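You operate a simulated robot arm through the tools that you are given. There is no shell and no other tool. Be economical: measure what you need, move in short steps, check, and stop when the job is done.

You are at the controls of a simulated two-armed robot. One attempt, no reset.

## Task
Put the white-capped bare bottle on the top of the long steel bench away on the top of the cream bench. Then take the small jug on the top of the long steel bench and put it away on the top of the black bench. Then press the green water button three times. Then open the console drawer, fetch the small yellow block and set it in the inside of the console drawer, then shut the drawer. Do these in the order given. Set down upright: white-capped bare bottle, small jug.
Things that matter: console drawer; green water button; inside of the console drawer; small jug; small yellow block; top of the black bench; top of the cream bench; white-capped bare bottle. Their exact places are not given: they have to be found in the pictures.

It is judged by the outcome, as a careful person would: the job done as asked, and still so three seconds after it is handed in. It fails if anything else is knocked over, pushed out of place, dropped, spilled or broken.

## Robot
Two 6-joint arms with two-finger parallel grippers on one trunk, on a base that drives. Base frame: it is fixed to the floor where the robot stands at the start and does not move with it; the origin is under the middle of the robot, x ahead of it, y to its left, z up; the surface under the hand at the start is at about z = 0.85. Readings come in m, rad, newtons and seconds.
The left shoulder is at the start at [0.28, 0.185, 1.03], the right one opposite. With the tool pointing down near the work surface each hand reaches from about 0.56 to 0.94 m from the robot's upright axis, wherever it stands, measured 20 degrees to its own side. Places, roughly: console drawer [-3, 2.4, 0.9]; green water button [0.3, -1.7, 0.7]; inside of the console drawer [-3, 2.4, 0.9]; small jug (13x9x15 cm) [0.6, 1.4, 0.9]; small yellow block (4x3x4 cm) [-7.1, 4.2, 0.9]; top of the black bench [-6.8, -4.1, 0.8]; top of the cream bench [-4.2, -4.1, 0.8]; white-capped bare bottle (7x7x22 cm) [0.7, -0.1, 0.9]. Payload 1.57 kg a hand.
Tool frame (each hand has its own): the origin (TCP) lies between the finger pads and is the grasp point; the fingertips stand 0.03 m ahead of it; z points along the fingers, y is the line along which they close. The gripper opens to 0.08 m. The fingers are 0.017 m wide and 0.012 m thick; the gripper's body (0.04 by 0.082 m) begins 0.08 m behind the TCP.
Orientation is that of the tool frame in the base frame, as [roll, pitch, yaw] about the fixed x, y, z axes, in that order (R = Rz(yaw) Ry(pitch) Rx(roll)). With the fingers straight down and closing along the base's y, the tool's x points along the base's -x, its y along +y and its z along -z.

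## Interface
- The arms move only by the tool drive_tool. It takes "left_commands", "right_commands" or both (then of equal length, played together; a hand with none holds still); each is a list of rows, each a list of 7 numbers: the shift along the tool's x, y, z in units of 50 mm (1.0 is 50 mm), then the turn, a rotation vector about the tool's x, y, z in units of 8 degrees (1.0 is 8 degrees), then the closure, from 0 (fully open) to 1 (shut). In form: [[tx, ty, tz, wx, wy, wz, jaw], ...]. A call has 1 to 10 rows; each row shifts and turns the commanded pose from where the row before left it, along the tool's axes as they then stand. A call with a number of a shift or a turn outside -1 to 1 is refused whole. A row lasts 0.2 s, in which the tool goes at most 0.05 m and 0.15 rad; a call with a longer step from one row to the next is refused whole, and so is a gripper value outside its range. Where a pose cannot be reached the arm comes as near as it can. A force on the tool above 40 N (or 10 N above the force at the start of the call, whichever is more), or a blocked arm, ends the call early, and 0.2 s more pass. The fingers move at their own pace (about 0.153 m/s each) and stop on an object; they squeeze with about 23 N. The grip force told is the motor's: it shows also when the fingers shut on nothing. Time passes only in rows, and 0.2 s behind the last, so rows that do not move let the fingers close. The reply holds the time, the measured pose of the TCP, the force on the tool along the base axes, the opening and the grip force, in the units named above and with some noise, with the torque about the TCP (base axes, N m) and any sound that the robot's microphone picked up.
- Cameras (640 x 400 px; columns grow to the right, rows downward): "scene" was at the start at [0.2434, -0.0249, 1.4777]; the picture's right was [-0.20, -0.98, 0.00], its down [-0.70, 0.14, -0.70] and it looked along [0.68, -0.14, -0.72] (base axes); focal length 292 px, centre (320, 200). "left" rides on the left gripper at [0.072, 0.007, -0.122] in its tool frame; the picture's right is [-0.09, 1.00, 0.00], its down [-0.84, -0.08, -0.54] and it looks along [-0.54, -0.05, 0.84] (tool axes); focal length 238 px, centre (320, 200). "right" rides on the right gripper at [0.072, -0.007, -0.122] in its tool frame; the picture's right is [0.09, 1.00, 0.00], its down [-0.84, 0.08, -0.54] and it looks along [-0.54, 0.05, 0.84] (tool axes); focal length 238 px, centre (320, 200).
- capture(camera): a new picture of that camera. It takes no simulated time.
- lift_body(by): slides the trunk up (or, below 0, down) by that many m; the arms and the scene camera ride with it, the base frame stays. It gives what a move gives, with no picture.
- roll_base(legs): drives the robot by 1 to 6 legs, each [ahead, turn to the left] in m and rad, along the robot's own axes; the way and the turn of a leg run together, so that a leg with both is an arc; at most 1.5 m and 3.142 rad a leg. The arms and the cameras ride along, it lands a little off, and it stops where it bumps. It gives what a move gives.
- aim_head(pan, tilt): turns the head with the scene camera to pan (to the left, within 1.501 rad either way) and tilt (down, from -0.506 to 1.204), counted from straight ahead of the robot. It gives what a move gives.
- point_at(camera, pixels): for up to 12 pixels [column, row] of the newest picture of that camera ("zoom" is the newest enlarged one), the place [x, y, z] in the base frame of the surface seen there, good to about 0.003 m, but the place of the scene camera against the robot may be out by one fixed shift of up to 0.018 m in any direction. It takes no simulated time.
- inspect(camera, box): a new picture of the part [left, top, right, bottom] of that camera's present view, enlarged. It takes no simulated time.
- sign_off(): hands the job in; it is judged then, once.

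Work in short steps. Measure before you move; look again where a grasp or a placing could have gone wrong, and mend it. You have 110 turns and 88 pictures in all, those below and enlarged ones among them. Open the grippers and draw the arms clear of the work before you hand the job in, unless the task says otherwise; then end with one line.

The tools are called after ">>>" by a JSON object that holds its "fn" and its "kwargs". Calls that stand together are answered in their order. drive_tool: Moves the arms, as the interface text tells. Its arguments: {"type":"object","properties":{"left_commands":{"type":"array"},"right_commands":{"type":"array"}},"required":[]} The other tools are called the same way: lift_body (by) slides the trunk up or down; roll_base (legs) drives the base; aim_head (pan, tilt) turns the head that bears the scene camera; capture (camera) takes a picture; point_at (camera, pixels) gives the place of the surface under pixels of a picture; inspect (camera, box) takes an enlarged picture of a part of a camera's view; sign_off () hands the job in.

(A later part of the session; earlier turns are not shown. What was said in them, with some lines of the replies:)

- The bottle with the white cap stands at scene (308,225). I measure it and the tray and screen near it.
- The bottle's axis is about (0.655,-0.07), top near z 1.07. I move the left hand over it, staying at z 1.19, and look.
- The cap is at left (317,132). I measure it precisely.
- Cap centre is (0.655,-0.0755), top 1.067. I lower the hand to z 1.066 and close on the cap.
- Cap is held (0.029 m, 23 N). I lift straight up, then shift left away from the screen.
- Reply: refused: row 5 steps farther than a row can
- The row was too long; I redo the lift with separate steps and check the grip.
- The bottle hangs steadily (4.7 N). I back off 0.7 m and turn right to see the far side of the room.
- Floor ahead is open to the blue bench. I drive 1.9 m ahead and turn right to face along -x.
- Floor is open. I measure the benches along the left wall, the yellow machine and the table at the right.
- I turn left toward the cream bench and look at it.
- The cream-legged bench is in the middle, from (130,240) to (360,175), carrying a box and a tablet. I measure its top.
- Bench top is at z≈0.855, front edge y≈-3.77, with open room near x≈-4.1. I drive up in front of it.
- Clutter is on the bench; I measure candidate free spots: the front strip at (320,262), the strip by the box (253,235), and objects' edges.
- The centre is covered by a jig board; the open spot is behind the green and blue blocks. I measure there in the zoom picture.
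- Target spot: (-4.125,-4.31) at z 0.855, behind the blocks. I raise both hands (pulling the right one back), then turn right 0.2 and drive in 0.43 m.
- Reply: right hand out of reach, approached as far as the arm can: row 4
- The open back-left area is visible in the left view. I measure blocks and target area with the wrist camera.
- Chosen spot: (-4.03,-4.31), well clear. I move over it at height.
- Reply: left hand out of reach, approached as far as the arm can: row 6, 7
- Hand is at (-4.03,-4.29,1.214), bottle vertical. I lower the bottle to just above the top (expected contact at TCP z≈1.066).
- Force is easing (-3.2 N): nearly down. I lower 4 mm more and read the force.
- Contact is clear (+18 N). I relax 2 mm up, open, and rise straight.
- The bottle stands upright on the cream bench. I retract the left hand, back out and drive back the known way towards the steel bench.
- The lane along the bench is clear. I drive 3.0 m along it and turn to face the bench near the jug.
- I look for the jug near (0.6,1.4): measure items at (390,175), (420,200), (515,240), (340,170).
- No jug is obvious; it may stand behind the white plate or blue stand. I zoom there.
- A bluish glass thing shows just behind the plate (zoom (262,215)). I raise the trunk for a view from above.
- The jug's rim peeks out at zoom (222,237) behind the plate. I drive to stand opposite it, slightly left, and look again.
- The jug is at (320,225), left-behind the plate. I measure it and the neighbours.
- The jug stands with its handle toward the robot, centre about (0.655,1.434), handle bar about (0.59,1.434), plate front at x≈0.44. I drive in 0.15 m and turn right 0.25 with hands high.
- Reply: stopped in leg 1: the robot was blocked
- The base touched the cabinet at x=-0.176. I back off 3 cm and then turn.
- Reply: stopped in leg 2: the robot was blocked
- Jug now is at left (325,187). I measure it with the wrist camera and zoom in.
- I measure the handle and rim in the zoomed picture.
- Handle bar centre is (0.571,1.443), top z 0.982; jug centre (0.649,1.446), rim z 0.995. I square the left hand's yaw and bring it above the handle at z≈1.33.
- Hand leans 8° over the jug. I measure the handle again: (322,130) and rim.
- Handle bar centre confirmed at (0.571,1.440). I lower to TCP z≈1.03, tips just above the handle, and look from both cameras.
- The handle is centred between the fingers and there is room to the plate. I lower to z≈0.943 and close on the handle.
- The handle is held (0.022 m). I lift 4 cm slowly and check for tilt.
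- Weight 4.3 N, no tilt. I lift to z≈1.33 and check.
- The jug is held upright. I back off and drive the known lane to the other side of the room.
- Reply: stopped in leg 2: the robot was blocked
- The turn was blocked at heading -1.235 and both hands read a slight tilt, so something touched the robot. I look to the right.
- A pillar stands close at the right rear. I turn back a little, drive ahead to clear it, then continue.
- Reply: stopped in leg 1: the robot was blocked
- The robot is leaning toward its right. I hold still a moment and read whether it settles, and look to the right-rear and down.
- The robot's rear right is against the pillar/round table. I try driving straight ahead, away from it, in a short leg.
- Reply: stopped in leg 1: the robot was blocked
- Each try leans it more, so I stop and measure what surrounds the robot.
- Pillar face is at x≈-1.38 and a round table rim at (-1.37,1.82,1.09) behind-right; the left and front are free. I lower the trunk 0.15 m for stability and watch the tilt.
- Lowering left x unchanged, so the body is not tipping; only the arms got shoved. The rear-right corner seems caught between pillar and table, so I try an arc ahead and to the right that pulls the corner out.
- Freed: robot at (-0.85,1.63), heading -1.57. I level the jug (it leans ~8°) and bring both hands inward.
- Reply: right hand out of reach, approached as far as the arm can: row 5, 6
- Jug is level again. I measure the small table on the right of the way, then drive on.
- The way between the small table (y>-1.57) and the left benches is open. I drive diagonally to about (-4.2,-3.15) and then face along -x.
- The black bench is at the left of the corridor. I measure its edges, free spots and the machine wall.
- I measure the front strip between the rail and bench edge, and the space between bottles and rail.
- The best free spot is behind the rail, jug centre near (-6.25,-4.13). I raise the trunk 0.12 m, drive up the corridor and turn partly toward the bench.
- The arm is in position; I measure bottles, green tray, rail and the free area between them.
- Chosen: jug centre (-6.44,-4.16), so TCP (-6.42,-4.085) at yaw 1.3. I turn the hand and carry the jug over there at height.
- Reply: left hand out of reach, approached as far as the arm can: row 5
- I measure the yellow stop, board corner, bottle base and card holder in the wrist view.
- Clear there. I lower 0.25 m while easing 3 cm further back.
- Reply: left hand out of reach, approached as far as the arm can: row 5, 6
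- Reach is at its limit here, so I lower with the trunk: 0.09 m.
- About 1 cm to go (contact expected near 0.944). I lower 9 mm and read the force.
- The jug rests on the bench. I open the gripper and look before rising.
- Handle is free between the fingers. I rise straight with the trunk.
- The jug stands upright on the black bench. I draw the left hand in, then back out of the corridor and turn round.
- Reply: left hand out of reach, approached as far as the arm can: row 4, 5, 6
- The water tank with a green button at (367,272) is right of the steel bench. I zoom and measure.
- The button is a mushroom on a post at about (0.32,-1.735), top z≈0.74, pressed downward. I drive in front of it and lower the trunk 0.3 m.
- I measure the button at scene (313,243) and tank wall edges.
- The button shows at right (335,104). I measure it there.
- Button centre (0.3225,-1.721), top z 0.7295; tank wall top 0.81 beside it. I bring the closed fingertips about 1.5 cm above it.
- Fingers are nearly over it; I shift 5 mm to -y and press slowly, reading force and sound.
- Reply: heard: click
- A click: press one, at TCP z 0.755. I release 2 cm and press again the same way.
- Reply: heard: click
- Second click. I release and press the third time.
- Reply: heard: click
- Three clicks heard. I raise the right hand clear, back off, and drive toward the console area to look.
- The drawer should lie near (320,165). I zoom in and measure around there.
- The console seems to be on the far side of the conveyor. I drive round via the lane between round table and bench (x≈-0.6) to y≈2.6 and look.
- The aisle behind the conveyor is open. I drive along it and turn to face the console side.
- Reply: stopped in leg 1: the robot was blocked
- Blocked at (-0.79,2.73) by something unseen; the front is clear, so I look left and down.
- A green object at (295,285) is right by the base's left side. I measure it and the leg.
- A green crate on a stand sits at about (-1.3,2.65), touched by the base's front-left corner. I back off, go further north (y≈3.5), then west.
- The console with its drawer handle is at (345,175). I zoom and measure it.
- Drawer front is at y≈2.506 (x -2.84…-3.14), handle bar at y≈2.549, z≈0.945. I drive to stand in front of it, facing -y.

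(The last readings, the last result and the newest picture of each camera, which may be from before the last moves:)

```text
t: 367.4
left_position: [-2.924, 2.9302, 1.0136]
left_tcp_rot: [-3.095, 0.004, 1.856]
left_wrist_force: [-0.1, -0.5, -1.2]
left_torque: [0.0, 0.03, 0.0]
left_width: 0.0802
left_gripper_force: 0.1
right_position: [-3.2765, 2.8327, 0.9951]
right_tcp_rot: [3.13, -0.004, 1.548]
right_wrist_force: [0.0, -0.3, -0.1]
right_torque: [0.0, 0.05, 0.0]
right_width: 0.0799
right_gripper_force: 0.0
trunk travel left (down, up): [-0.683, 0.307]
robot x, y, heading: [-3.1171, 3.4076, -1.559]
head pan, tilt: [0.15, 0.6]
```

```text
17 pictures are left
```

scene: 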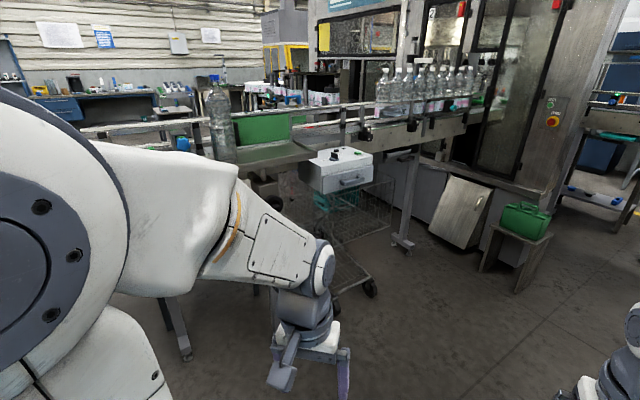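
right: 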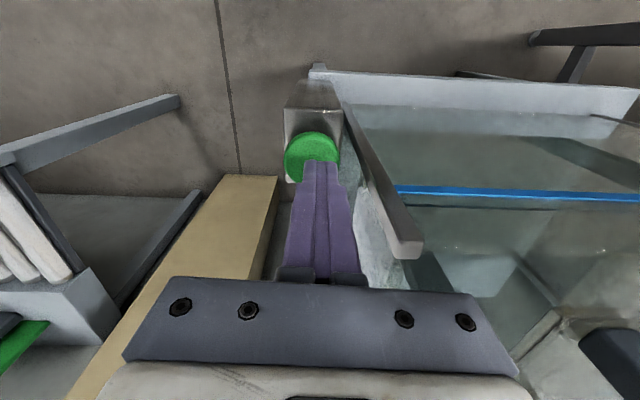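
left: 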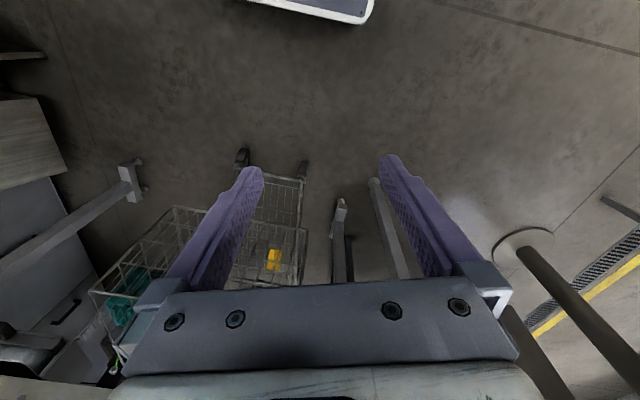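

I square the hand, raise it and bring it just before the handle, then look.

>>> {"fn": "drive_tool", "kwargs": {"left_commands": [[0, 0, 0, -0.33, 0, 0.68, 0], [0, 0, 0, 0, 0, 0.68, 0], [0, 0, 0, 0, 0, 0.68, 0], [-0.87, -0.1, -0.28, 0, 0, 0, 0], [-0.87, -0.1, -0.28, 0, 0, 0, 0], [-0.87, -0.1, -0.28, 0, 0, 0, 0], [-0.87, -0.1, -0.28, 0, 0, 0, 0], [-0.87, -0.1, -0.28, 0, 0, 0, 0], [-0.87, -0.1, -0.28, 0, 0, 0, 0], [-0.87, -0.1, -0.28, 0, 0, 0, 0]]}}

>>> {"fn": "capture", "kwargs": {"camera": "left"}}

```text
t: 369.6
left_position: [-2.9601, 2.6266, 1.1145]
left_tcp_rot: [3.14, 0.005, 1.571]
left_wrist_force: [1.3, 0.2, 0.8]
left_torque: [-0.03, -0.02, -0.02]
left_width: 0.0797
left_gripper_force: 0.1
right_position: [-3.2773, 2.8328, 0.994]
right_tcp_rot: [3.133, -0.004, 1.547]
right_wrist_force: [0.1, 0.6, 0.4]
right_torque: [-0.02, 0.01, 0.0]
right_width: 0.0799
right_gripper_force: 0.1
trunk travel left (down, up): [-0.683, 0.307]
robot x, y, heading: [-3.1212, 3.4068, -1.553]
head pan, tilt: [0.15, 0.6]
```

```text
16 pictures are left
```

left: 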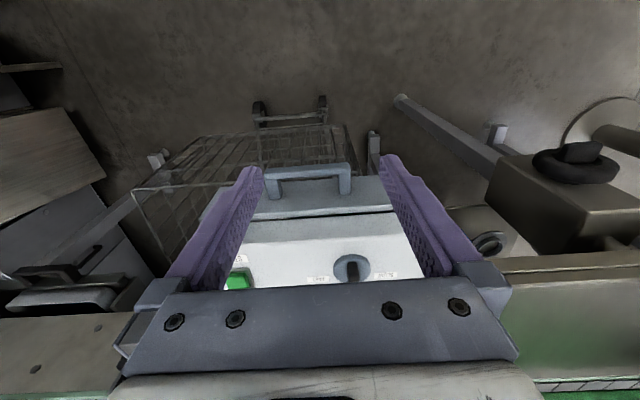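

The fingers close along x, while the bar also runs along x; hooking behind the bar with closed fingers looks simplest. I measure the bar and gap.

>>> {"fn": "point_at", "kwargs": {"camera": "left", "pixels": [[308, 175], [308, 168], [308, 184], [308, 195], [308, 205], [272, 185], [345, 180], [308, 218], [308, 235], [345, 195]]}}

>>> {"fn": "inspect", "kwargs": {"camera": "left", "box": [250, 150, 390, 240]}}

```text
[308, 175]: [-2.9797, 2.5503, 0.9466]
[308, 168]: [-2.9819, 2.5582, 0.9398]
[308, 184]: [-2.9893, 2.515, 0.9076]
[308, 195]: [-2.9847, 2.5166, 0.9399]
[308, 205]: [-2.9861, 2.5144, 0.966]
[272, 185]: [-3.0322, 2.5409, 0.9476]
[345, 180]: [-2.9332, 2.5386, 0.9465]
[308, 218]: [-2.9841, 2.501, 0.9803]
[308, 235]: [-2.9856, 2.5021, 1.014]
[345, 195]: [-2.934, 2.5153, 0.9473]
```

```text
4.44 times, centred on (320, 195) of left
```

zoom: 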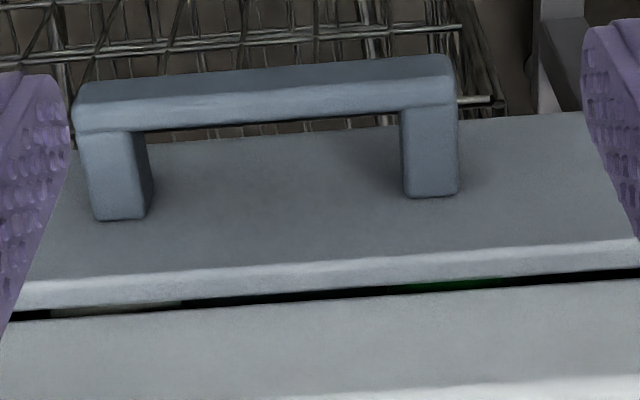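

Bar: y≈2.543–2.558, top z 0.947; drawer face y≈2.515, so the gap centre is y≈2.529. I close the fingers and line up above it.

>>> {"fn": "drive_tool", "kwargs": {"left_commands": [[-0.65, -0.147, 0, 0, 0, 0, 1], [-0.65, -0.147, 0, 0, 0, 0, 1], [-0.65, -0.147, 0, 0, 0, 0, 1], [0, 0, 0.8, 0, 0, 0, 1], [0, 0, 0.8, 0, 0, 0, 1], [0, 0, 0, 0, 0, 0, 1]]}}

>>> {"fn": "inspect", "kwargs": {"camera": "left", "box": [220, 120, 420, 260]}}

```text
t: 371.0
left_position: [-2.9761, 2.5568, 1.027]
left_tcp_rot: [3.14, 0.006, 1.572]
left_wrist_force: [-0.2, 1.1, -0.2]
left_torque: [0.03, 0.03, -0.02]
left_width: 0.0001
left_gripper_force: 21.5
left hand out of reach, approached as far as the arm can: row 3
right_position: [-3.2767, 2.8331, 0.9947]
right_tcp_rot: [3.135, -0.004, 1.546]
right_wrist_force: [-0.4, -0.3, 0.1]
right_torque: [-0.01, 0.02, -0.03]
right_width: 0.0801
right_gripper_force: 0.0
trunk travel left (down, up): [-0.683, 0.307]
robot x, y, heading: [-3.1221, 3.4048, -1.556]
head pan, tilt: [0.15, 0.6]
```

```text
2.86 times, centred on (320, 190) of left
```

zoom: 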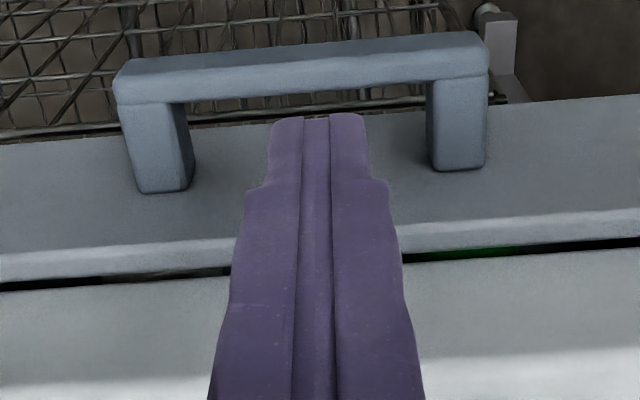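

The arm is at its reach limit, so I draw the hand back 0.1 m and drive 0.1 m closer.

>>> {"fn": "drive_tool", "kwargs": {"left_commands": [[0.7, 0, 0, 0, 0, 0, 1], [0.7, 0, 0, 0, 0, 0, 1], [0.6, 0, 0, 0, 0, 0, 1]]}}

>>> {"fn": "roll_base", "kwargs": {"legs": [[0.1, 0]]}}

```text
t: 371.8
left_position: [-2.9775, 2.6587, 1.0281]
left_tcp_rot: [3.141, 0.007, 1.573]
left_wrist_force: [0.4, 0.2, -0.1]
left_torque: [0.02, 0.0, -0.03]
left_width: 0.0
left_gripper_force: 20.9
right_position: [-3.2776, 2.8316, 0.9943]
right_tcp_rot: [3.133, -0.003, 1.546]
right_wrist_force: [-0.6, -0.8, 0.0]
right_torque: [-0.03, -0.01, 0.01]
right_width: 0.0804
right_gripper_force: 0.1
trunk travel left (down, up): [-0.683, 0.307]
robot x, y, heading: [-3.1167, 3.4071, -1.556]
head pan, tilt: [0.15, 0.6]
```

```text
t: 373.0
left_position: [-2.9744, 2.5571, 1.0288]
left_tcp_rot: [3.14, 0.006, 1.573]
left_wrist_force: [0.2, -0.9, 0.2]
left_torque: [-0.01, -0.04, 0.02]
left_width: 0.0
left_gripper_force: 21.0
right_position: [-3.2746, 2.7329, 0.9952]
right_tcp_rot: [3.134, -0.004, 1.547]
right_wrist_force: [-0.5, 0.7, -0.3]
right_torque: [0.02, -0.04, -0.01]
right_width: 0.08
right_gripper_force: 0.1
trunk travel left (down, up): [-0.683, 0.307]
robot x, y, heading: [-3.12, 3.3089, -1.555]
head pan, tilt: [0.15, 0.6]
```

Now I slide 28 mm in and go down into the gap behind the bar.

>>> {"fn": "drive_tool", "kwargs": {"left_commands": [[-0.56, -0.15, 0, 0, 0, 0, 1], [0, 0, 0, 0, 0, 0, 1], [0, 0, 0.5, 0, 0, 0, 1], [0, 0, 0.5, 0, 0, 0, 1], [0, 0, 0.4, 0, 0, 0, 1], [0, 0, 0.18, 0, 0, 0, 1], [0, 0, 0, 0, 0, 0, 1]]}}

```text
t: 374.6
left_position: [-2.9816, 2.5289, 0.9504]
left_tcp_rot: [3.14, 0.008, 1.573]
left_wrist_force: [-0.1, -0.6, -0.1]
left_torque: [0.01, 0.02, 0.01]
left_width: 0.0
left_gripper_force: 21.1
right_position: [-3.2749, 2.7315, 0.9956]
right_tcp_rot: [3.133, -0.004, 1.546]
right_wrist_force: [-0.2, 0.4, 0.4]
right_torque: [0.0, 0.02, 0.0]
right_width: 0.0799
right_gripper_force: 0.0
trunk travel left (down, up): [-0.683, 0.307]
robot x, y, heading: [-3.1158, 3.3089, -1.559]
head pan, tilt: [0.15, 0.6]
```

In the gap with no contact force. I pull +y by about 0.2 m.

>>> {"fn": "drive_tool", "kwargs": {"left_commands": [[0.3, 0, 0, 0, 0, 0, 1], [0.5, 0, 0, 0, 0, 0, 1], [0.5, 0, 0, 0, 0, 0, 1], [0.5, 0, 0, 0, 0, 0, 1], [0.5, 0, 0, 0, 0, 0, 1], [0.5, 0, 0, 0, 0, 0, 1], [0.5, 0, 0, 0, 0, 0, 1], [0.5, 0, 0, 0, 0, 0, 1], [0, 0, 0, 0, 0, 0, 1]]}}

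>>> {"fn": "capture", "kwargs": {"camera": "left"}}

```text
t: 376.6
left_position: [-2.984, 2.7187, 0.9471]
left_tcp_rot: [3.138, 0.008, 1.571]
left_wrist_force: [-0.1, -0.4, 0.0]
left_torque: [0.03, 0.0, 0.04]
left_width: 0.0
left_gripper_force: 21.4
right_position: [-3.2756, 2.7316, 0.9953]
right_tcp_rot: [3.132, -0.003, 1.546]
right_wrist_force: [-0.1, -0.4, 0.2]
right_torque: [-0.01, -0.02, -0.04]
right_width: 0.0798
right_gripper_force: 0.0
trunk travel left (down, up): [-0.683, 0.307]
robot x, y, heading: [-3.1163, 3.3082, -1.558]
head pan, tilt: [0.15, 0.6]
```

```text
13 pictures are left
```

left: 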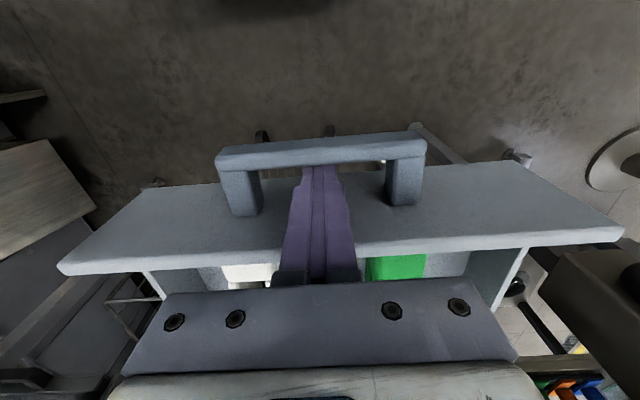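

The drawer is out ~0.17 m; a white and a green item lie inside. I lift the hand out straight and look at the inside.

>>> {"fn": "drive_tool", "kwargs": {"left_commands": [[0, 0, -0.4, 0, 0, 0, 1], [0, 0, -0.8, 0, 0, 0, 1], [0, 0, -0.8, 0, 0, 0, 1], [0, 0, -0.8, 0, 0, 0, 1], [0.2, 0, -0.8, 0, 0, 0, 1], [0.4, 0, -0.6, 0, 0, 0, 0.5], [0, 0, 0, 0, 0, 0, 0]]}}

>>> {"fn": "capture", "kwargs": {"camera": "left"}}

```text
t: 378.2
left_position: [-2.9826, 2.7505, 1.1564]
left_tcp_rot: [3.14, 0.006, 1.573]
left_wrist_force: [0.9, 0.5, 0.9]
left_torque: [-0.01, 0.01, 0.0]
left_width: 0.0799
left_gripper_force: 0.1
right_position: [-3.2751, 2.7321, 0.9951]
right_tcp_rot: [3.133, -0.003, 1.545]
right_wrist_force: [0.4, -0.2, -0.2]
right_torque: [-0.02, -0.01, -0.02]
right_width: 0.0801
right_gripper_force: 0.0
trunk travel left (down, up): [-0.683, 0.307]
robot x, y, heading: [-3.1134, 3.3059, -1.56]
head pan, tilt: [0.15, 0.6]
```

```text
12 pictures are left
```

left: 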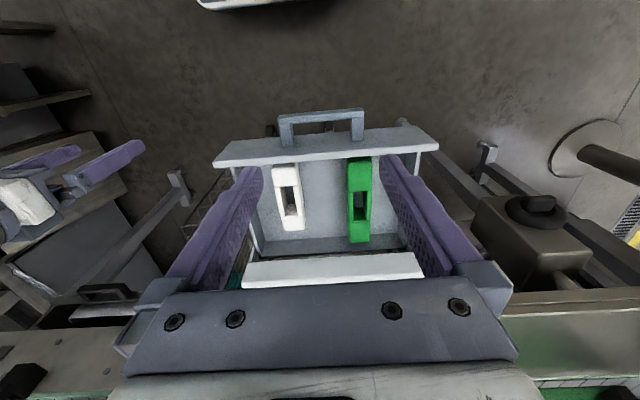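

Inside: white part at (288,195), green part at (360,200), free floor between at (325,200). I measure.

>>> {"fn": "point_at", "kwargs": {"camera": "left", "pixels": [[325, 190], [325, 215], [305, 205], [345, 205], [325, 238], [325, 165], [300, 180], [350, 180], [325, 145], [272, 200], [390, 200], [325, 262]]}}

```text
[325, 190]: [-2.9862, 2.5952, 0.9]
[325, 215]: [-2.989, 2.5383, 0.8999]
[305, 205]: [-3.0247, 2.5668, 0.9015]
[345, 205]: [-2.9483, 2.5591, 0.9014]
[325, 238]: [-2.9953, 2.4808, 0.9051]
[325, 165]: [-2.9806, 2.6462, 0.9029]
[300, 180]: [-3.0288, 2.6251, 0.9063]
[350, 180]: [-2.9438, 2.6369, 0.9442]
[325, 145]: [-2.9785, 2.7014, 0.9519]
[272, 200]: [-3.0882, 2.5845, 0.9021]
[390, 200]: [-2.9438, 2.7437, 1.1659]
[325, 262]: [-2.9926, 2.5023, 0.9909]
```

Free drawer floor is at (-2.987,2.58), z 0.90. I draw both hands up/back, back off and face west to see the way to the yellow block.

>>> {"fn": "drive_tool", "kwargs": {"left_commands": [[0.6, 0, -0.6, 0, 0, 0, 0], [0.6, 0, -0.6, 0, 0, 0, 0], [0.6, 0, -0.6, 0, 0, 0, 0], [0.6, 0, 0, 0, 0, 0, 0]]}}

>>> {"fn": "roll_base", "kwargs": {"legs": [[-0.4, 0], [0, -1.58]]}}

>>> {"fn": "aim_head", "kwargs": {"pan": 0.0, "tilt": 0.3}}

>>> {"fn": "capture", "kwargs": {"camera": "scene"}}

```text
t: 379.2
left_position: [-2.9988, 2.8228, 1.2588]
left_tcp_rot: [3.14, 0.005, 1.571]
left_wrist_force: [0.0, 0.6, -0.4]
left_torque: [-0.02, 0.02, -0.01]
left_width: 0.0799
left_gripper_force: 0.0
left hand out of reach, approached as far as the arm can: row 3, 4
right_position: [-3.2755, 2.7327, 0.9945]
right_tcp_rot: [3.133, -0.002, 1.545]
right_wrist_force: [-0.5, -0.3, 0.1]
right_torque: [-0.02, 0.01, 0.0]
right_width: 0.08
right_gripper_force: 0.1
trunk travel left (down, up): [-0.683, 0.307]
robot x, y, heading: [-3.1163, 3.309, -1.561]
head pan, tilt: [0.15, 0.6]
```

```text
t: 385.5
left_position: [-3.6089, 3.5969, 1.2588]
left_tcp_rot: [3.139, 0.005, -0.005]
left_wrist_force: [-0.3, 0.7, -0.1]
left_torque: [0.01, -0.02, 0.02]
left_width: 0.0801
left_gripper_force: 0.1
right_position: [-3.6986, 3.8739, 0.9948]
right_tcp_rot: [3.132, -0.003, -0.031]
right_wrist_force: [0.7, 0.6, -0.2]
right_torque: [0.02, -0.02, 0.02]
right_width: 0.08
right_gripper_force: 0.0
trunk travel left (down, up): [-0.683, 0.307]
robot x, y, heading: [-3.1212, 3.7077, -3.139]
head pan, tilt: [0.15, 0.6]
```

```text
t: 386.3
left_position: [-3.609, 3.5966, 1.2577]
left_tcp_rot: [3.14, 0.006, -0.005]
left_wrist_force: [-0.1, -0.4, -0.1]
left_torque: [-0.01, 0.02, -0.04]
left_width: 0.08
left_gripper_force: 0.1
right_position: [-3.6976, 3.8729, 0.9942]
right_tcp_rot: [3.133, -0.003, -0.032]
right_wrist_force: [0.3, 0.1, -0.3]
right_torque: [0.02, 0.01, -0.01]
right_width: 0.0801
right_gripper_force: 0.0
trunk travel left (down, up): [-0.683, 0.307]
robot x, y, heading: [-3.1212, 3.7116, -3.139]
head pan, tilt: [0.0, 0.3]
```

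```text
11 pictures are left
```

scene: 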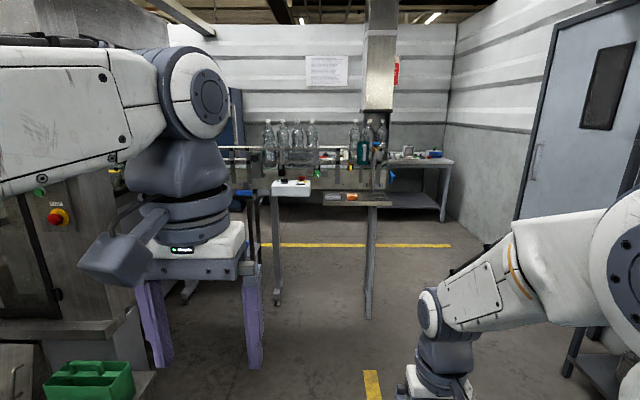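

I zoom on the area around (360,155), where the yellow block should appear, and measure the station ahead.

>>> {"fn": "inspect", "kwargs": {"camera": "scene", "box": [300, 120, 470, 230]}}

>>> {"fn": "point_at", "kwargs": {"camera": "scene", "pixels": [[350, 197], [371, 250], [368, 318], [385, 195], [410, 160], [440, 165], [395, 195], [430, 245], [445, 220], [380, 155], [435, 155], [280, 295]]}}

```text
3.64 times, centred on (385, 175) of scene
```

zoom: 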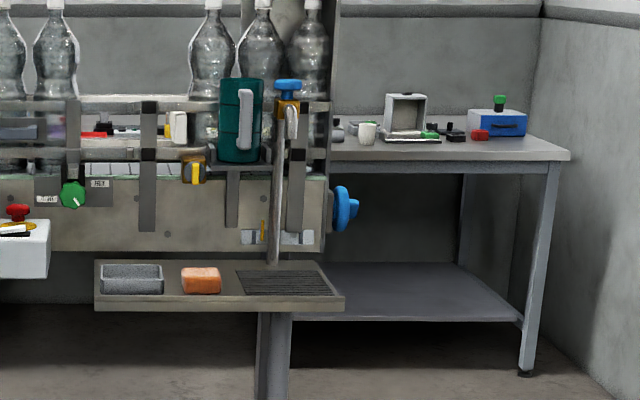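

```text
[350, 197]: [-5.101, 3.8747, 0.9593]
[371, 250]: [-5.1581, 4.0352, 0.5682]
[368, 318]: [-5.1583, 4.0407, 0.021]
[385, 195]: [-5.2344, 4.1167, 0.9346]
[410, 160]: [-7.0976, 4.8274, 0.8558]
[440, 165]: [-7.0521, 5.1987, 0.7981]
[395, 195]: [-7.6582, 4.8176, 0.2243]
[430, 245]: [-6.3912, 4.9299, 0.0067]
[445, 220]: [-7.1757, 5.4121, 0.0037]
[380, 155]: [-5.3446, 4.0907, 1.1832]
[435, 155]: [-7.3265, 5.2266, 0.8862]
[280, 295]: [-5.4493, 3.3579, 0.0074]
```

The block's bench front is at x≈-7.05 behind the conveyor station (corner (-5.2,4.15)). I go partway, to about (-4.45,4.05), measuring the shelf at the lower right first.

>>> {"fn": "point_at", "kwargs": {"camera": "scene", "pixels": [[575, 370], [590, 335], [565, 372], [500, 260], [520, 215], [630, 380], [371, 385]]}}

>>> {"fn": "roll_base", "kwargs": {"legs": [[0, -0.252], [1.3, 0], [0, -0.3]]}}

>>> {"fn": "capture", "kwargs": {"camera": "scene"}}

```text
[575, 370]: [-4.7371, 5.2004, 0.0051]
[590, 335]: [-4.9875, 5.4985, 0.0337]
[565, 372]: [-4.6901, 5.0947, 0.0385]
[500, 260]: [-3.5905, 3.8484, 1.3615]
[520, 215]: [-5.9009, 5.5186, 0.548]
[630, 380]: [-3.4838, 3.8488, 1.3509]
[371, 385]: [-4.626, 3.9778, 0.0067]
```

```text
t: 394.7
left_position: [-4.8619, 4.17, 1.2577]
left_tcp_rot: [3.139, 0.004, -0.542]
left_wrist_force: [-0.4, -1.0, -0.8]
left_torque: [-0.03, 0.03, -0.03]
left_width: 0.0799
left_gripper_force: 0.0
right_position: [-4.798, 4.455, 0.9954]
right_tcp_rot: [3.134, -0.003, -0.569]
right_wrist_force: [0.7, 0.4, -0.1]
right_torque: [0.0, -0.05, -0.01]
right_width: 0.0799
right_gripper_force: 0.2
trunk travel left (down, up): [-0.683, 0.307]
robot x, y, heading: [-4.3878, 4.0225, 2.605]
head pan, tilt: [0.0, 0.3]
```

```text
9 pictures are left
```

scene: 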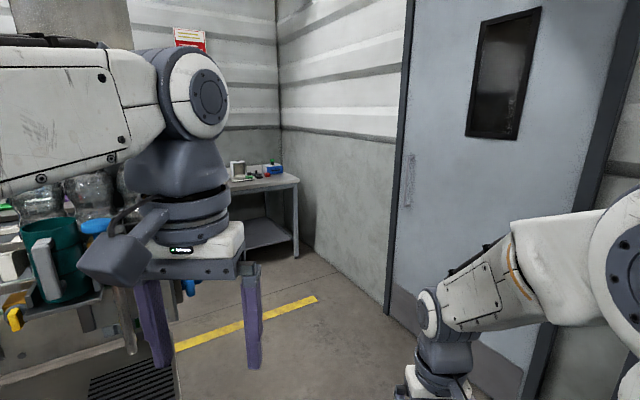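

Clear: shelf front is y≥5.1, wall at 5.5. I drive around the station's corner to face the far bench at about (-6.3,4.4).

>>> {"fn": "roll_base", "kwargs": {"legs": [[0, -0.2], [1.33, 0], [0, 1.26], [1.0, 0], [0, -0.55]]}}

>>> {"fn": "aim_head", "kwargs": {"pan": 0.2, "tilt": 0.6}}

>>> {"fn": "capture", "kwargs": {"camera": "scene"}}

```text
t: 411.5
left_position: [-6.7281, 4.2957, 1.2579]
left_tcp_rot: [3.141, 0.004, -0.029]
left_wrist_force: [-0.2, -0.6, 0.4]
left_torque: [0.02, -0.03, 0.02]
left_width: 0.0801
left_gripper_force: 0.0
right_position: [-6.8093, 4.5737, 0.9943]
right_tcp_rot: [3.131, -0.004, -0.054]
right_wrist_force: [-0.3, 0.3, 0.1]
right_torque: [-0.03, 0.03, -0.01]
right_width: 0.08
right_gripper_force: 0.1
trunk travel left (down, up): [-0.683, 0.307]
robot x, y, heading: [-6.2391, 4.3986, 3.121]
head pan, tilt: [0.0, 0.3]
```

```text
t: 412.3
left_position: [-6.7283, 4.2949, 1.2578]
left_tcp_rot: [3.138, 0.006, -0.027]
left_wrist_force: [-0.2, 0.1, 0.6]
left_torque: [0.01, -0.01, 0.01]
left_width: 0.0804
left_gripper_force: 0.0
right_position: [-6.8116, 4.5731, 0.995]
right_tcp_rot: [3.134, -0.003, -0.054]
right_wrist_force: [0.6, 0.7, -0.2]
right_torque: [-0.03, 0.01, -0.03]
right_width: 0.0802
right_gripper_force: 0.1
trunk travel left (down, up): [-0.683, 0.307]
robot x, y, heading: [-6.24, 4.3981, 3.126]
head pan, tilt: [0.201, 0.6]
```

```text
8 pictures are left
```

scene: 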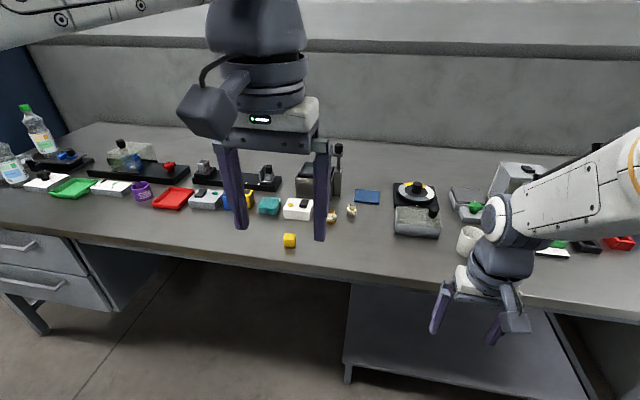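

The small yellow block is at (289,240), alone near the front edge. I measure it and zoom in.

>>> {"fn": "point_at", "kwargs": {"camera": "scene", "pixels": [[289, 237], [289, 244], [284, 240], [294, 240], [249, 200], [289, 252], [298, 205], [270, 205], [332, 217]]}}

>>> {"fn": "inspect", "kwargs": {"camera": "scene", "box": [230, 180, 380, 270]}}

```text
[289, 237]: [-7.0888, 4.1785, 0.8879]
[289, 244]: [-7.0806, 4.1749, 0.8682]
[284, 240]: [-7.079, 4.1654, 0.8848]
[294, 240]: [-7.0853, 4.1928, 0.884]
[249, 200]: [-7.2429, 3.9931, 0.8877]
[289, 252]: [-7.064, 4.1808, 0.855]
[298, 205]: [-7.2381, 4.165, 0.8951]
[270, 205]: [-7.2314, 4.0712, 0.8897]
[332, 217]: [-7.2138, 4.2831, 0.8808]
```

```text
4.27 times, centred on (305, 225) of scene
```

zoom: 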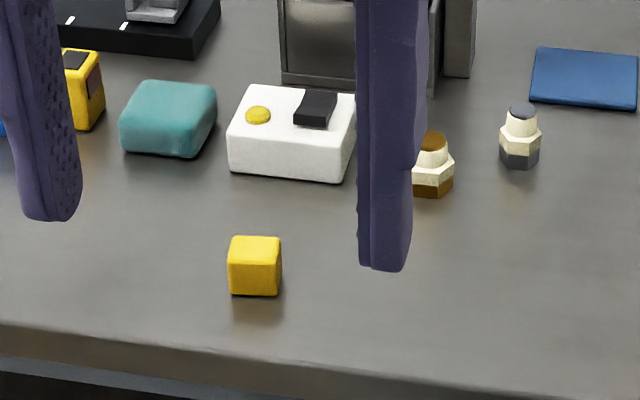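

Block is about (-7.10,4.17), top z 0.888. I bring the left hand near above it and take a wrist view.

>>> {"fn": "drive_tool", "kwargs": {"left_commands": [[-0.637, 0.267, 0.416, 0, 0, 0, 0], [-0.637, 0.267, 0.416, 0, 0, 0, 0], [-0.637, 0.267, 0.416, 0, 0, 0, 0], [-0.637, 0.267, 0.416, 0, 0, 0, 0], [-0.637, 0.267, 0.416, 0, 0, 0, 0], [-0.637, 0.267, 0.416, 0, 0, 0, 0], [-0.637, 0.267, 0.416, 0, 0, 0, 0], [-0.637, 0.267, 0.416, 0, 0, 0, 0], [-0.637, 0.267, 0.416, 0, 0, 0, 0], [-0.637, 0.267, 0.416, 0, 0, 0, 0]]}}

>>> {"fn": "capture", "kwargs": {"camera": "left"}}

```text
t: 414.5
left_position: [-7.0521, 4.1684, 1.0514]
left_tcp_rot: [3.137, 0.006, -0.028]
left_wrist_force: [0.7, -0.2, 0.3]
left_torque: [-0.02, 0.0, 0.03]
left_width: 0.0799
left_gripper_force: 0.0
right_position: [-6.8102, 4.5738, 0.9941]
right_tcp_rot: [3.13, -0.003, -0.055]
right_wrist_force: [0.7, -0.5, 0.5]
right_torque: [-0.01, 0.02, 0.01]
right_width: 0.08
right_gripper_force: 0.0
trunk travel left (down, up): [-0.683, 0.307]
robot x, y, heading: [-6.2379, 4.3992, 3.122]
head pan, tilt: [0.201, 0.6]
```

```text
6 pictures are left
```

left: 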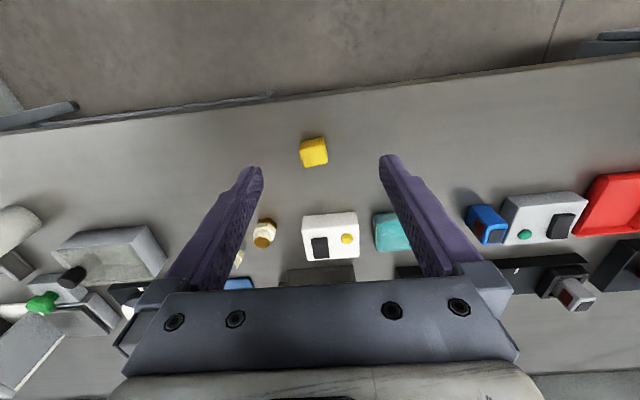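

The block is at left (314,152), slightly rotated. I measure its top.

>>> {"fn": "point_at", "kwargs": {"camera": "left", "pixels": [[314, 154], [304, 147], [323, 143], [327, 161], [307, 165], [316, 163], [303, 155], [326, 152]]}}

```text
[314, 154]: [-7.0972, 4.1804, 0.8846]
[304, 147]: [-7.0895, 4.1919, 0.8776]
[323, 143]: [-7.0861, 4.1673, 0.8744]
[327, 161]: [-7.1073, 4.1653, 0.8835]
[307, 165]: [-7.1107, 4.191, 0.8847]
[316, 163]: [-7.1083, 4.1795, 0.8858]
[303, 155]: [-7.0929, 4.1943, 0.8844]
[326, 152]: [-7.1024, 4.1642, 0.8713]
```

Block centre (-7.098,4.179), top 0.885, turned about 7°. I align, descend to z≈0.892 and close.

>>> {"fn": "drive_tool", "kwargs": {"left_commands": [[0, 0, 0, 0, 0, -0.93, 0], [-0.2235, -0.0755, 0.795, 0, 0, 0, 0], [-0.2235, -0.0755, 0.795, 0, 0, 0, 0], [-0.2235, -0.0755, 0.795, 0, 0, 0, 0], [-0.2235, -0.0755, 0.795, 0, 0, 0, 0], [0, 0, 0, 0, 0, 0, 0], [0, 0, 0, 0, 0, 0, 0.6], [0, 0, 0, 0, 0, 0, 1], [0, 0, 0, 0, 0, 0, 1]]}}

```text
t: 416.5
left_position: [-7.0989, 4.1795, 0.8922]
left_tcp_rot: [3.141, 0.006, 0.1]
left_wrist_force: [-0.3, 0.1, 0.1]
left_torque: [0.0, 0.01, 0.0]
left_width: 0.033
left_gripper_force: 23.3
right_position: [-6.8111, 4.5734, 0.996]
right_tcp_rot: [3.134, -0.002, -0.054]
right_wrist_force: [-0.9, -0.1, 0.1]
right_torque: [0.01, 0.02, -0.04]
right_width: 0.0797
right_gripper_force: 0.0
trunk travel left (down, up): [-0.683, 0.307]
robot x, y, heading: [-6.2395, 4.3968, 3.122]
head pan, tilt: [0.201, 0.6]
```

Held (0.033 m). I lift it, draw in, and drive back the same way in reverse.

>>> {"fn": "drive_tool", "kwargs": {"left_commands": [[0, 0, -0.6, 0, 0, 0, 1], [0, 0, -0.9, 0, 0, 0, 1], [0, 0, -0.9, 0, 0, 0, 1], [0, 0, -0.9, 0, 0, 0, 1], [0.7, -0.2, -0.5, 0, 0, 0, 1], [0.7, -0.2, -0.5, 0, 0, 0, 1], [0.7, -0.2, -0.5, 0, 0, 0, 1], [0.7, -0.2, -0.5, 0, 0, 0, 1], [0.8, -0.2, -0.4, 0, 0, 0, 1], [0.8, -0.2, -0.4, 0, 0, 0, 1]]}}

>>> {"fn": "roll_base", "kwargs": {"legs": [[0, 0.55], [-1.0, 0], [0, -1.26], [-1.33, 0]]}}

```text
t: 418.7
left_position: [-6.8859, 4.2621, 1.1971]
left_tcp_rot: [3.14, 0.004, 0.101]
left_wrist_force: [-0.7, 0.2, -1.1]
left_torque: [0.0, 0.01, 0.0]
left_width: 0.033
left_gripper_force: 22.8
right_position: [-6.8116, 4.5742, 0.9947]
right_tcp_rot: [3.132, -0.004, -0.054]
right_wrist_force: [0.5, 0.1, 0.4]
right_torque: [-0.02, -0.01, -0.02]
right_width: 0.0802
right_gripper_force: 0.0
trunk travel left (down, up): [-0.683, 0.307]
robot x, y, heading: [-6.2415, 4.3981, 3.124]
head pan, tilt: [0.201, 0.6]
```

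```text
t: 434.8
left_position: [-4.9692, 4.341, 1.1971]
left_tcp_rot: [3.14, 0.004, -0.605]
left_wrist_force: [-0.4, 0.6, -0.3]
left_torque: [-0.03, 0.0, 0.0]
left_width: 0.033
left_gripper_force: 22.5
right_position: [-4.7075, 4.5298, 0.9947]
right_tcp_rot: [3.133, -0.004, -0.759]
right_wrist_force: [-0.1, -1.1, 0.9]
right_torque: [0.02, 0.02, 0.0]
right_width: 0.08
right_gripper_force: 0.0
trunk travel left (down, up): [-0.683, 0.307]
robot x, y, heading: [-4.3872, 4.0279, 2.418]
head pan, tilt: [0.201, 0.6]
```

On track. I reverse to the console lane, face the drawer, and drive up.

>>> {"fn": "roll_base", "kwargs": {"legs": [[0, 0.487], [-1.3, 0], [0, 1.82], [0.4, 0]]}}

>>> {"fn": "capture", "kwargs": {"camera": "left"}}

```text
t: 449.3
left_position: [-2.9286, 2.6808, 1.1977]
left_tcp_rot: [3.14, 0.008, 1.722]
left_wrist_force: [-1.1, 0.1, 0.4]
left_torque: [-0.04, 0.01, -0.02]
left_width: 0.0329
left_gripper_force: 23.7
right_position: [-3.2434, 2.7394, 0.9941]
right_tcp_rot: [3.133, -0.004, 1.567]
right_wrist_force: [0.0, -0.5, 0.8]
right_torque: [-0.01, -0.02, 0.0]
right_width: 0.08
right_gripper_force: 0.0
trunk travel left (down, up): [-0.683, 0.307]
robot x, y, heading: [-3.1019, 3.3203, -1.537]
head pan, tilt: [0.201, 0.6]
```

```text
5 pictures are left
```

left: 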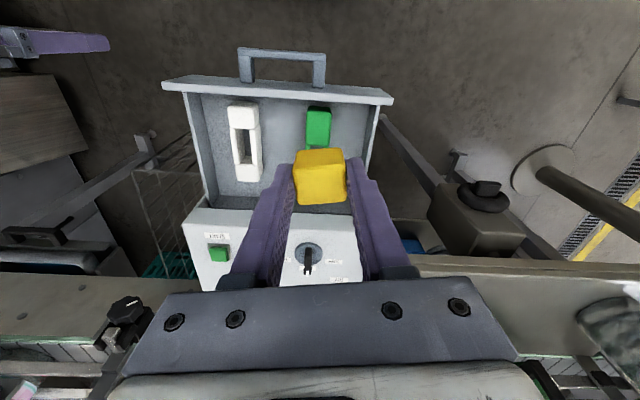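

The drawer is still open; the gap between the parts is around (283,140). I measure it in this view.

>>> {"fn": "point_at", "kwargs": {"camera": "left", "pixels": [[280, 140], [265, 140], [300, 140], [310, 140], [258, 130], [280, 180], [280, 100], [280, 88], [228, 150], [308, 115], [285, 215], [280, 160]]}}

```text
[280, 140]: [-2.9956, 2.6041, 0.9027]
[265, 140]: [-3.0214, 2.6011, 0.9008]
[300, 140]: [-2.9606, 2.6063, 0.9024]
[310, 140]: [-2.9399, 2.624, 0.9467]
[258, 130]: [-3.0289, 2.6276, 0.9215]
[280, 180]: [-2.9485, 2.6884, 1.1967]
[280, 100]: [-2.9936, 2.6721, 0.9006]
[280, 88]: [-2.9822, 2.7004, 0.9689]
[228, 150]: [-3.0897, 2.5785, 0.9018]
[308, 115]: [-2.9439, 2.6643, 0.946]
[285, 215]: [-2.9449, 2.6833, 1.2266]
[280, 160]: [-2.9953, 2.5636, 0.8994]
```

Gap centre x≈-2.988, floor z 0.90. I square the hand, centre over (-2.988,2.60) and lower to about 1.5 cm above the floor.

>>> {"fn": "drive_tool", "kwargs": {"left_commands": [[0, 0, 0, 0, 0, 0.54, 1], [0, 0, 0, 0, 0, 0.54, 1], [-0.54, -0.396, 0, 0, 0, 0, 1], [-0.54, -0.396, 0, 0, 0, 0, 1], [-0.54, -0.396, 0, 0, 0, 0, 1], [0, 0, 0.9, 0, 0, 0, 1], [0, 0, 0.9, 0, 0, 0, 1], [0, 0, 0.9, 0, 0, 0, 1], [0, 0, 0.9, 0, 0, 0, 1], [0, 0, 0, 0, 0, 0, 1]]}}

>>> {"fn": "capture", "kwargs": {"camera": "left"}}

```text
t: 451.5
left_position: [-2.9874, 2.5993, 1.015]
left_tcp_rot: [3.137, 0.006, 1.574]
left_wrist_force: [0.0, -0.4, -0.4]
left_torque: [-0.01, 0.02, 0.04]
left_width: 0.0329
left_gripper_force: 23.4
right_position: [-3.2438, 2.7386, 0.9943]
right_tcp_rot: [3.131, -0.002, 1.568]
right_wrist_force: [-0.7, -0.2, -0.9]
right_torque: [-0.02, -0.03, -0.03]
right_width: 0.0801
right_gripper_force: 0.1
trunk travel left (down, up): [-0.683, 0.307]
robot x, y, heading: [-3.0943, 3.3212, -1.537]
head pan, tilt: [0.201, 0.6]
```

```text
4 pictures are left
```

left: 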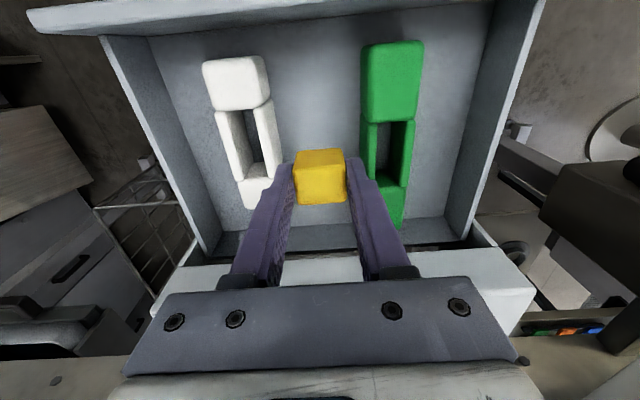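

It hangs centred between the parts. I lower 7.2 cm to the floor and read the force.

>>> {"fn": "drive_tool", "kwargs": {"left_commands": [[0, 0, 0.5, 0, 0, 0, 1], [0, 0, 0.5, 0, 0, 0, 1], [0, 0, 0.3, 0, 0, 0, 1], [0, 0, 0.14, 0, 0, 0, 1], [0, 0, 0, 0, 0, 0, 1]]}}

```text
t: 452.7
left_position: [-2.9882, 2.5984, 0.9447]
left_tcp_rot: [3.139, 0.002, 1.573]
left_wrist_force: [-0.2, -0.7, -0.3]
left_torque: [-0.03, 0.05, 0.04]
left_width: 0.0333
left_gripper_force: 22.9
right_position: [-3.2436, 2.7392, 0.9945]
right_tcp_rot: [3.133, -0.004, 1.566]
right_wrist_force: [-0.7, -0.4, 0.7]
right_torque: [-0.03, 0.01, -0.01]
right_width: 0.0799
right_gripper_force: 0.1
trunk travel left (down, up): [-0.683, 0.307]
robot x, y, heading: [-3.095, 3.3172, -1.538]
head pan, tilt: [0.201, 0.6]
```

Nearly there; I go 4 mm further, open a little and rise straight up.

>>> {"fn": "drive_tool", "kwargs": {"left_commands": [[0, 0, 0.05, 0, 0, 0, 1], [0, 0, 0.03, 0, 0, 0, 1], [0, 0, 0, 0, 0, 0, 0.48], [0, 0, 0, 0, 0, 0, 0.46], [0, 0, -0.3, 0, 0, 0, 0.46], [0, 0, -0.8, 0, 0, 0, 0.46], [0, 0, -0.8, 0, 0, 0, 0.46], [0, 0, -0.8, 0, 0, 0, 0.7], [0.9, 0, 0, 0, 0, 0, 1], [0.9, 0, 0, 0, 0, 0, 1]]}}

>>> {"fn": "capture", "kwargs": {"camera": "left"}}

```text
t: 454.9
left_position: [-2.9868, 2.6895, 1.0769]
left_tcp_rot: [3.137, 0.005, 1.572]
left_wrist_force: [-0.2, -0.5, 0.4]
left_torque: [0.02, 0.0, -0.01]
left_width: 0.0001
left_gripper_force: 21.7
right_position: [-3.2436, 2.7397, 0.9948]
right_tcp_rot: [3.133, -0.004, 1.567]
right_wrist_force: [-0.5, -0.3, 0.0]
right_torque: [0.03, 0.0, 0.02]
right_width: 0.08
right_gripper_force: 0.1
trunk travel left (down, up): [-0.683, 0.307]
robot x, y, heading: [-3.0982, 3.3216, -1.543]
head pan, tilt: [0.201, 0.6]
```

```text
3 pictures are left
```

left: 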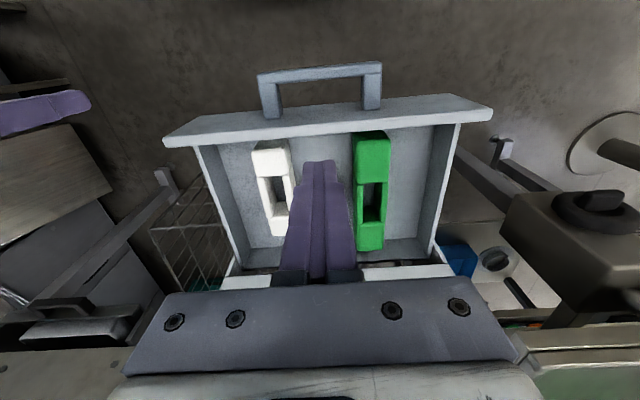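

Block released in the drawer (fingers shut on nothing). Now I bring the closed fingers in front of the handle and start pushing it shut gently.

>>> {"fn": "drive_tool", "kwargs": {"left_commands": [[0.8, 0, 0, 0, 0, 0, 1], [0.8, 0, 0, 0, 0, 0, 1], [0.75, 0, 0, 0, 0, 0, 1], [0, 0, 0.8, 0, 0, 0, 1], [0, 0, 0.8, 0, 0, 0, 1], [0, 0, 0.8, 0, 0, 0, 1], [0, 0, 0, 0, 0, 0, 1]]}}

>>> {"fn": "drive_tool", "kwargs": {"left_commands": [[-0.4, 0, 0, 0, 0, 0, 1], [-0.4, 0, 0, 0, 0, 0, 1], [-0.4, 0, 0, 0, 0, 0, 1], [-0.4, 0, 0, 0, 0, 0, 1], [-0.4, 0, 0, 0, 0, 0, 1], [-0.4, 0, 0, 0, 0, 0, 1], [-0.4, 0, 0, 0, 0, 0, 1], [-0.4, 0, 0, 0, 0, 0, 1], [-0.4, 0, 0, 0, 0, 0, 1], [-0.4, 0, 0, 0, 0, 0, 1]]}}

```text
t: 456.5
left_position: [-2.987, 2.8051, 0.9544]
left_tcp_rot: [3.137, 0.004, 1.573]
left_wrist_force: [0.3, 0.1, -0.5]
left_torque: [0.02, 0.01, 0.02]
left_width: 0.0001
left_gripper_force: 20.7
right_position: [-3.2427, 2.7398, 0.9946]
right_tcp_rot: [3.132, -0.004, 1.567]
right_wrist_force: [0.4, -0.4, 0.1]
right_torque: [0.0, -0.03, -0.01]
right_width: 0.0798
right_gripper_force: 0.0
trunk travel left (down, up): [-0.683, 0.307]
robot x, y, heading: [-3.0979, 3.3191, -1.543]
head pan, tilt: [0.201, 0.6]
```

```text
t: 458.7
left_position: [-2.9883, 2.6049, 0.9571]
left_tcp_rot: [3.14, 0.007, 1.572]
left_wrist_force: [-0.6, -0.1, -0.7]
left_torque: [0.0, -0.05, 0.02]
left_width: 0.0
left_gripper_force: 21.3
right_position: [-3.2435, 2.7396, 0.9941]
right_tcp_rot: [3.134, -0.004, 1.568]
right_wrist_force: [-0.2, 0.5, 0.4]
right_torque: [-0.02, 0.03, -0.02]
right_width: 0.0798
right_gripper_force: 0.2
trunk travel left (down, up): [-0.683, 0.307]
robot x, y, heading: [-3.0966, 3.3179, -1.538]
head pan, tilt: [0.201, 0.6]
```

Sliding in freely (TCP y 2.605; closed expected near 2.567). I push on until it stops.

>>> {"fn": "drive_tool", "kwargs": {"left_commands": [[-0.3, 0, 0, 0, 0, 0, 1], [-0.3, 0, 0, 0, 0, 0, 1], [-0.15, 0, 0, 0, 0, 0, 1], [-0.1, 0, 0, 0, 0, 0, 1], [-0.1, 0, 0, 0, 0, 0, 1], [0, 0, 0, 0, 0, 0, 1]]}}

>>> {"fn": "capture", "kwargs": {"camera": "left"}}

```text
t: 459.9
left_position: [-2.9869, 2.5659, 0.9551]
left_tcp_rot: [3.137, -0.018, 1.573]
left_wrist_force: [-0.4, 8.2, 4.0]
left_torque: [0.02, -0.02, -0.04]
left_width: 0.0
left_gripper_force: 21.2
right_position: [-3.244, 2.7406, 0.9952]
right_tcp_rot: [3.134, -0.002, 1.569]
right_wrist_force: [-0.3, -0.3, 0.6]
right_torque: [0.01, -0.02, -0.02]
right_width: 0.08
right_gripper_force: 0.0
trunk travel left (down, up): [-0.683, 0.307]
robot x, y, heading: [-3.0934, 3.3182, -1.541]
head pan, tilt: [0.201, 0.6]
stopped in row 6 (left hand): the force on the tool passed its limit at 41 N (the readings are from after the stop); the commanded pose is now the measured one
```

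```text
2 pictures are left
```

left: 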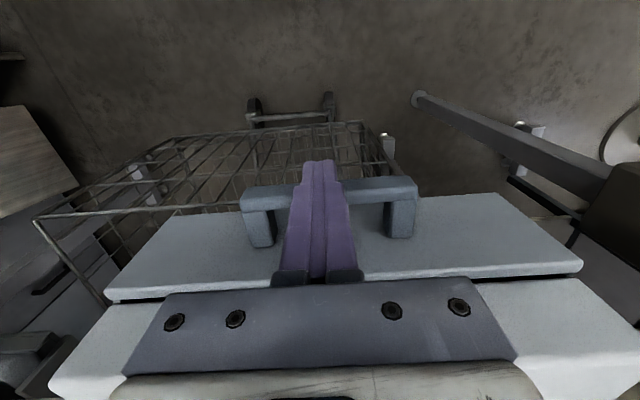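

The drawer is fully home (stop at y 2.566, 41 N) and flush with the console. I draw the hand back and up, open both grippers and back off.

>>> {"fn": "drive_tool", "kwargs": {"left_commands": [[0.3, 0, 0, 0, 0, 0, 1], [0.8, 0, 0, 0, 0, 0, 1], [0.8, 0, 0, 0, 0, 0, 0.5], [0.8, 0, -0.4, 0, 0, 0, 0], [0.5, 0, -0.8, 0, 0, 0, 0], [0, 0, -0.8, 0, 0, 0, 0]]}}

>>> {"fn": "roll_base", "kwargs": {"legs": [[-0.3, 0]]}}

>>> {"fn": "aim_head", "kwargs": {"pan": 0.1, "tilt": 0.5}}

>>> {"fn": "capture", "kwargs": {"camera": "scene"}}

```text
t: 461.3
left_position: [-2.9886, 2.7237, 1.0596]
left_tcp_rot: [3.139, -0.017, 1.572]
left_wrist_force: [0.4, -1.8, 0.4]
left_torque: [0.02, 0.04, 0.03]
left_width: 0.0801
left_gripper_force: 0.0
right_position: [-3.2437, 2.739, 0.9947]
right_tcp_rot: [3.133, -0.002, 1.568]
right_wrist_force: [-0.1, 0.6, 0.5]
right_torque: [0.02, 0.02, -0.04]
right_width: 0.08
right_gripper_force: 0.0
trunk travel left (down, up): [-0.683, 0.307]
robot x, y, heading: [-3.0953, 3.3195, -1.537]
head pan, tilt: [0.201, 0.6]
```

```text
t: 463.4
left_position: [-2.9988, 3.0231, 1.0583]
left_tcp_rot: [3.138, -0.017, 1.571]
left_wrist_force: [0.1, -0.7, 0.3]
left_torque: [0.04, 0.0, -0.03]
left_width: 0.0801
left_gripper_force: 0.2
right_position: [-3.2543, 3.0411, 0.9942]
right_tcp_rot: [3.131, -0.004, 1.567]
right_wrist_force: [-0.6, -0.3, -0.9]
right_torque: [0.02, 0.01, 0.01]
right_width: 0.0802
right_gripper_force: 0.0
trunk travel left (down, up): [-0.683, 0.307]
robot x, y, heading: [-3.1016, 3.6231, -1.54]
head pan, tilt: [0.201, 0.6]
```

```text
t: 464.1
left_position: [-2.9985, 3.0233, 1.0585]
left_tcp_rot: [3.139, -0.016, 1.57]
left_wrist_force: [0.4, 0.0, -0.1]
left_torque: [0.01, 0.01, -0.03]
left_width: 0.08
left_gripper_force: 0.0
right_position: [-3.2532, 3.0414, 0.9952]
right_tcp_rot: [3.133, -0.003, 1.564]
right_wrist_force: [-0.2, -0.5, -0.2]
right_torque: [-0.01, 0.0, 0.0]
right_width: 0.08
right_gripper_force: 0.0
trunk travel left (down, up): [-0.683, 0.307]
robot x, y, heading: [-3.1046, 3.6239, -1.547]
head pan, tilt: [0.099, 0.499]
```

```text
1 pictures are left
```

scene: 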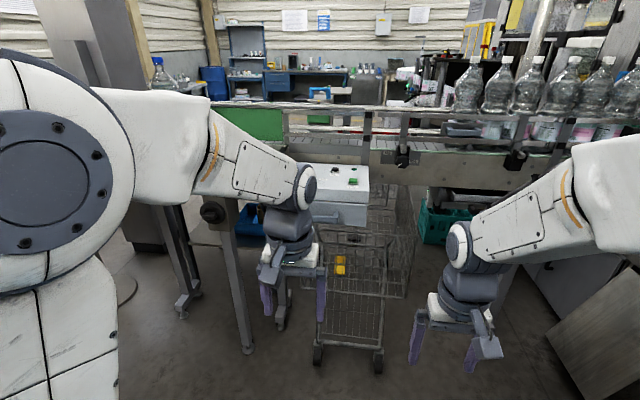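

The drawer is shut, both grippers are open and the arms are clear. The yellow item in the cart at (340,265) was already there before I fetched the block. I hand the job in.

>>> {"fn": "sign_off", "kwargs": {}}

```text
The job is handed in.
```

I did all four jobs in the order given and handed the work in. The bottle stands upright on the cream bench and the jug upright on the black bench. The green button clicked three times. The yellow block is in the console drawer, which is shut; after release I could not see it past the fingers, but they closed on nothing. The base bumped three times while driving: the steel bench's cabinet, probably the pillar by the round table (the jug tilted about 8° and I levelled it), and probably the green crate's stand. I saw nothing displaced or spilled, but did not check each spot up close.
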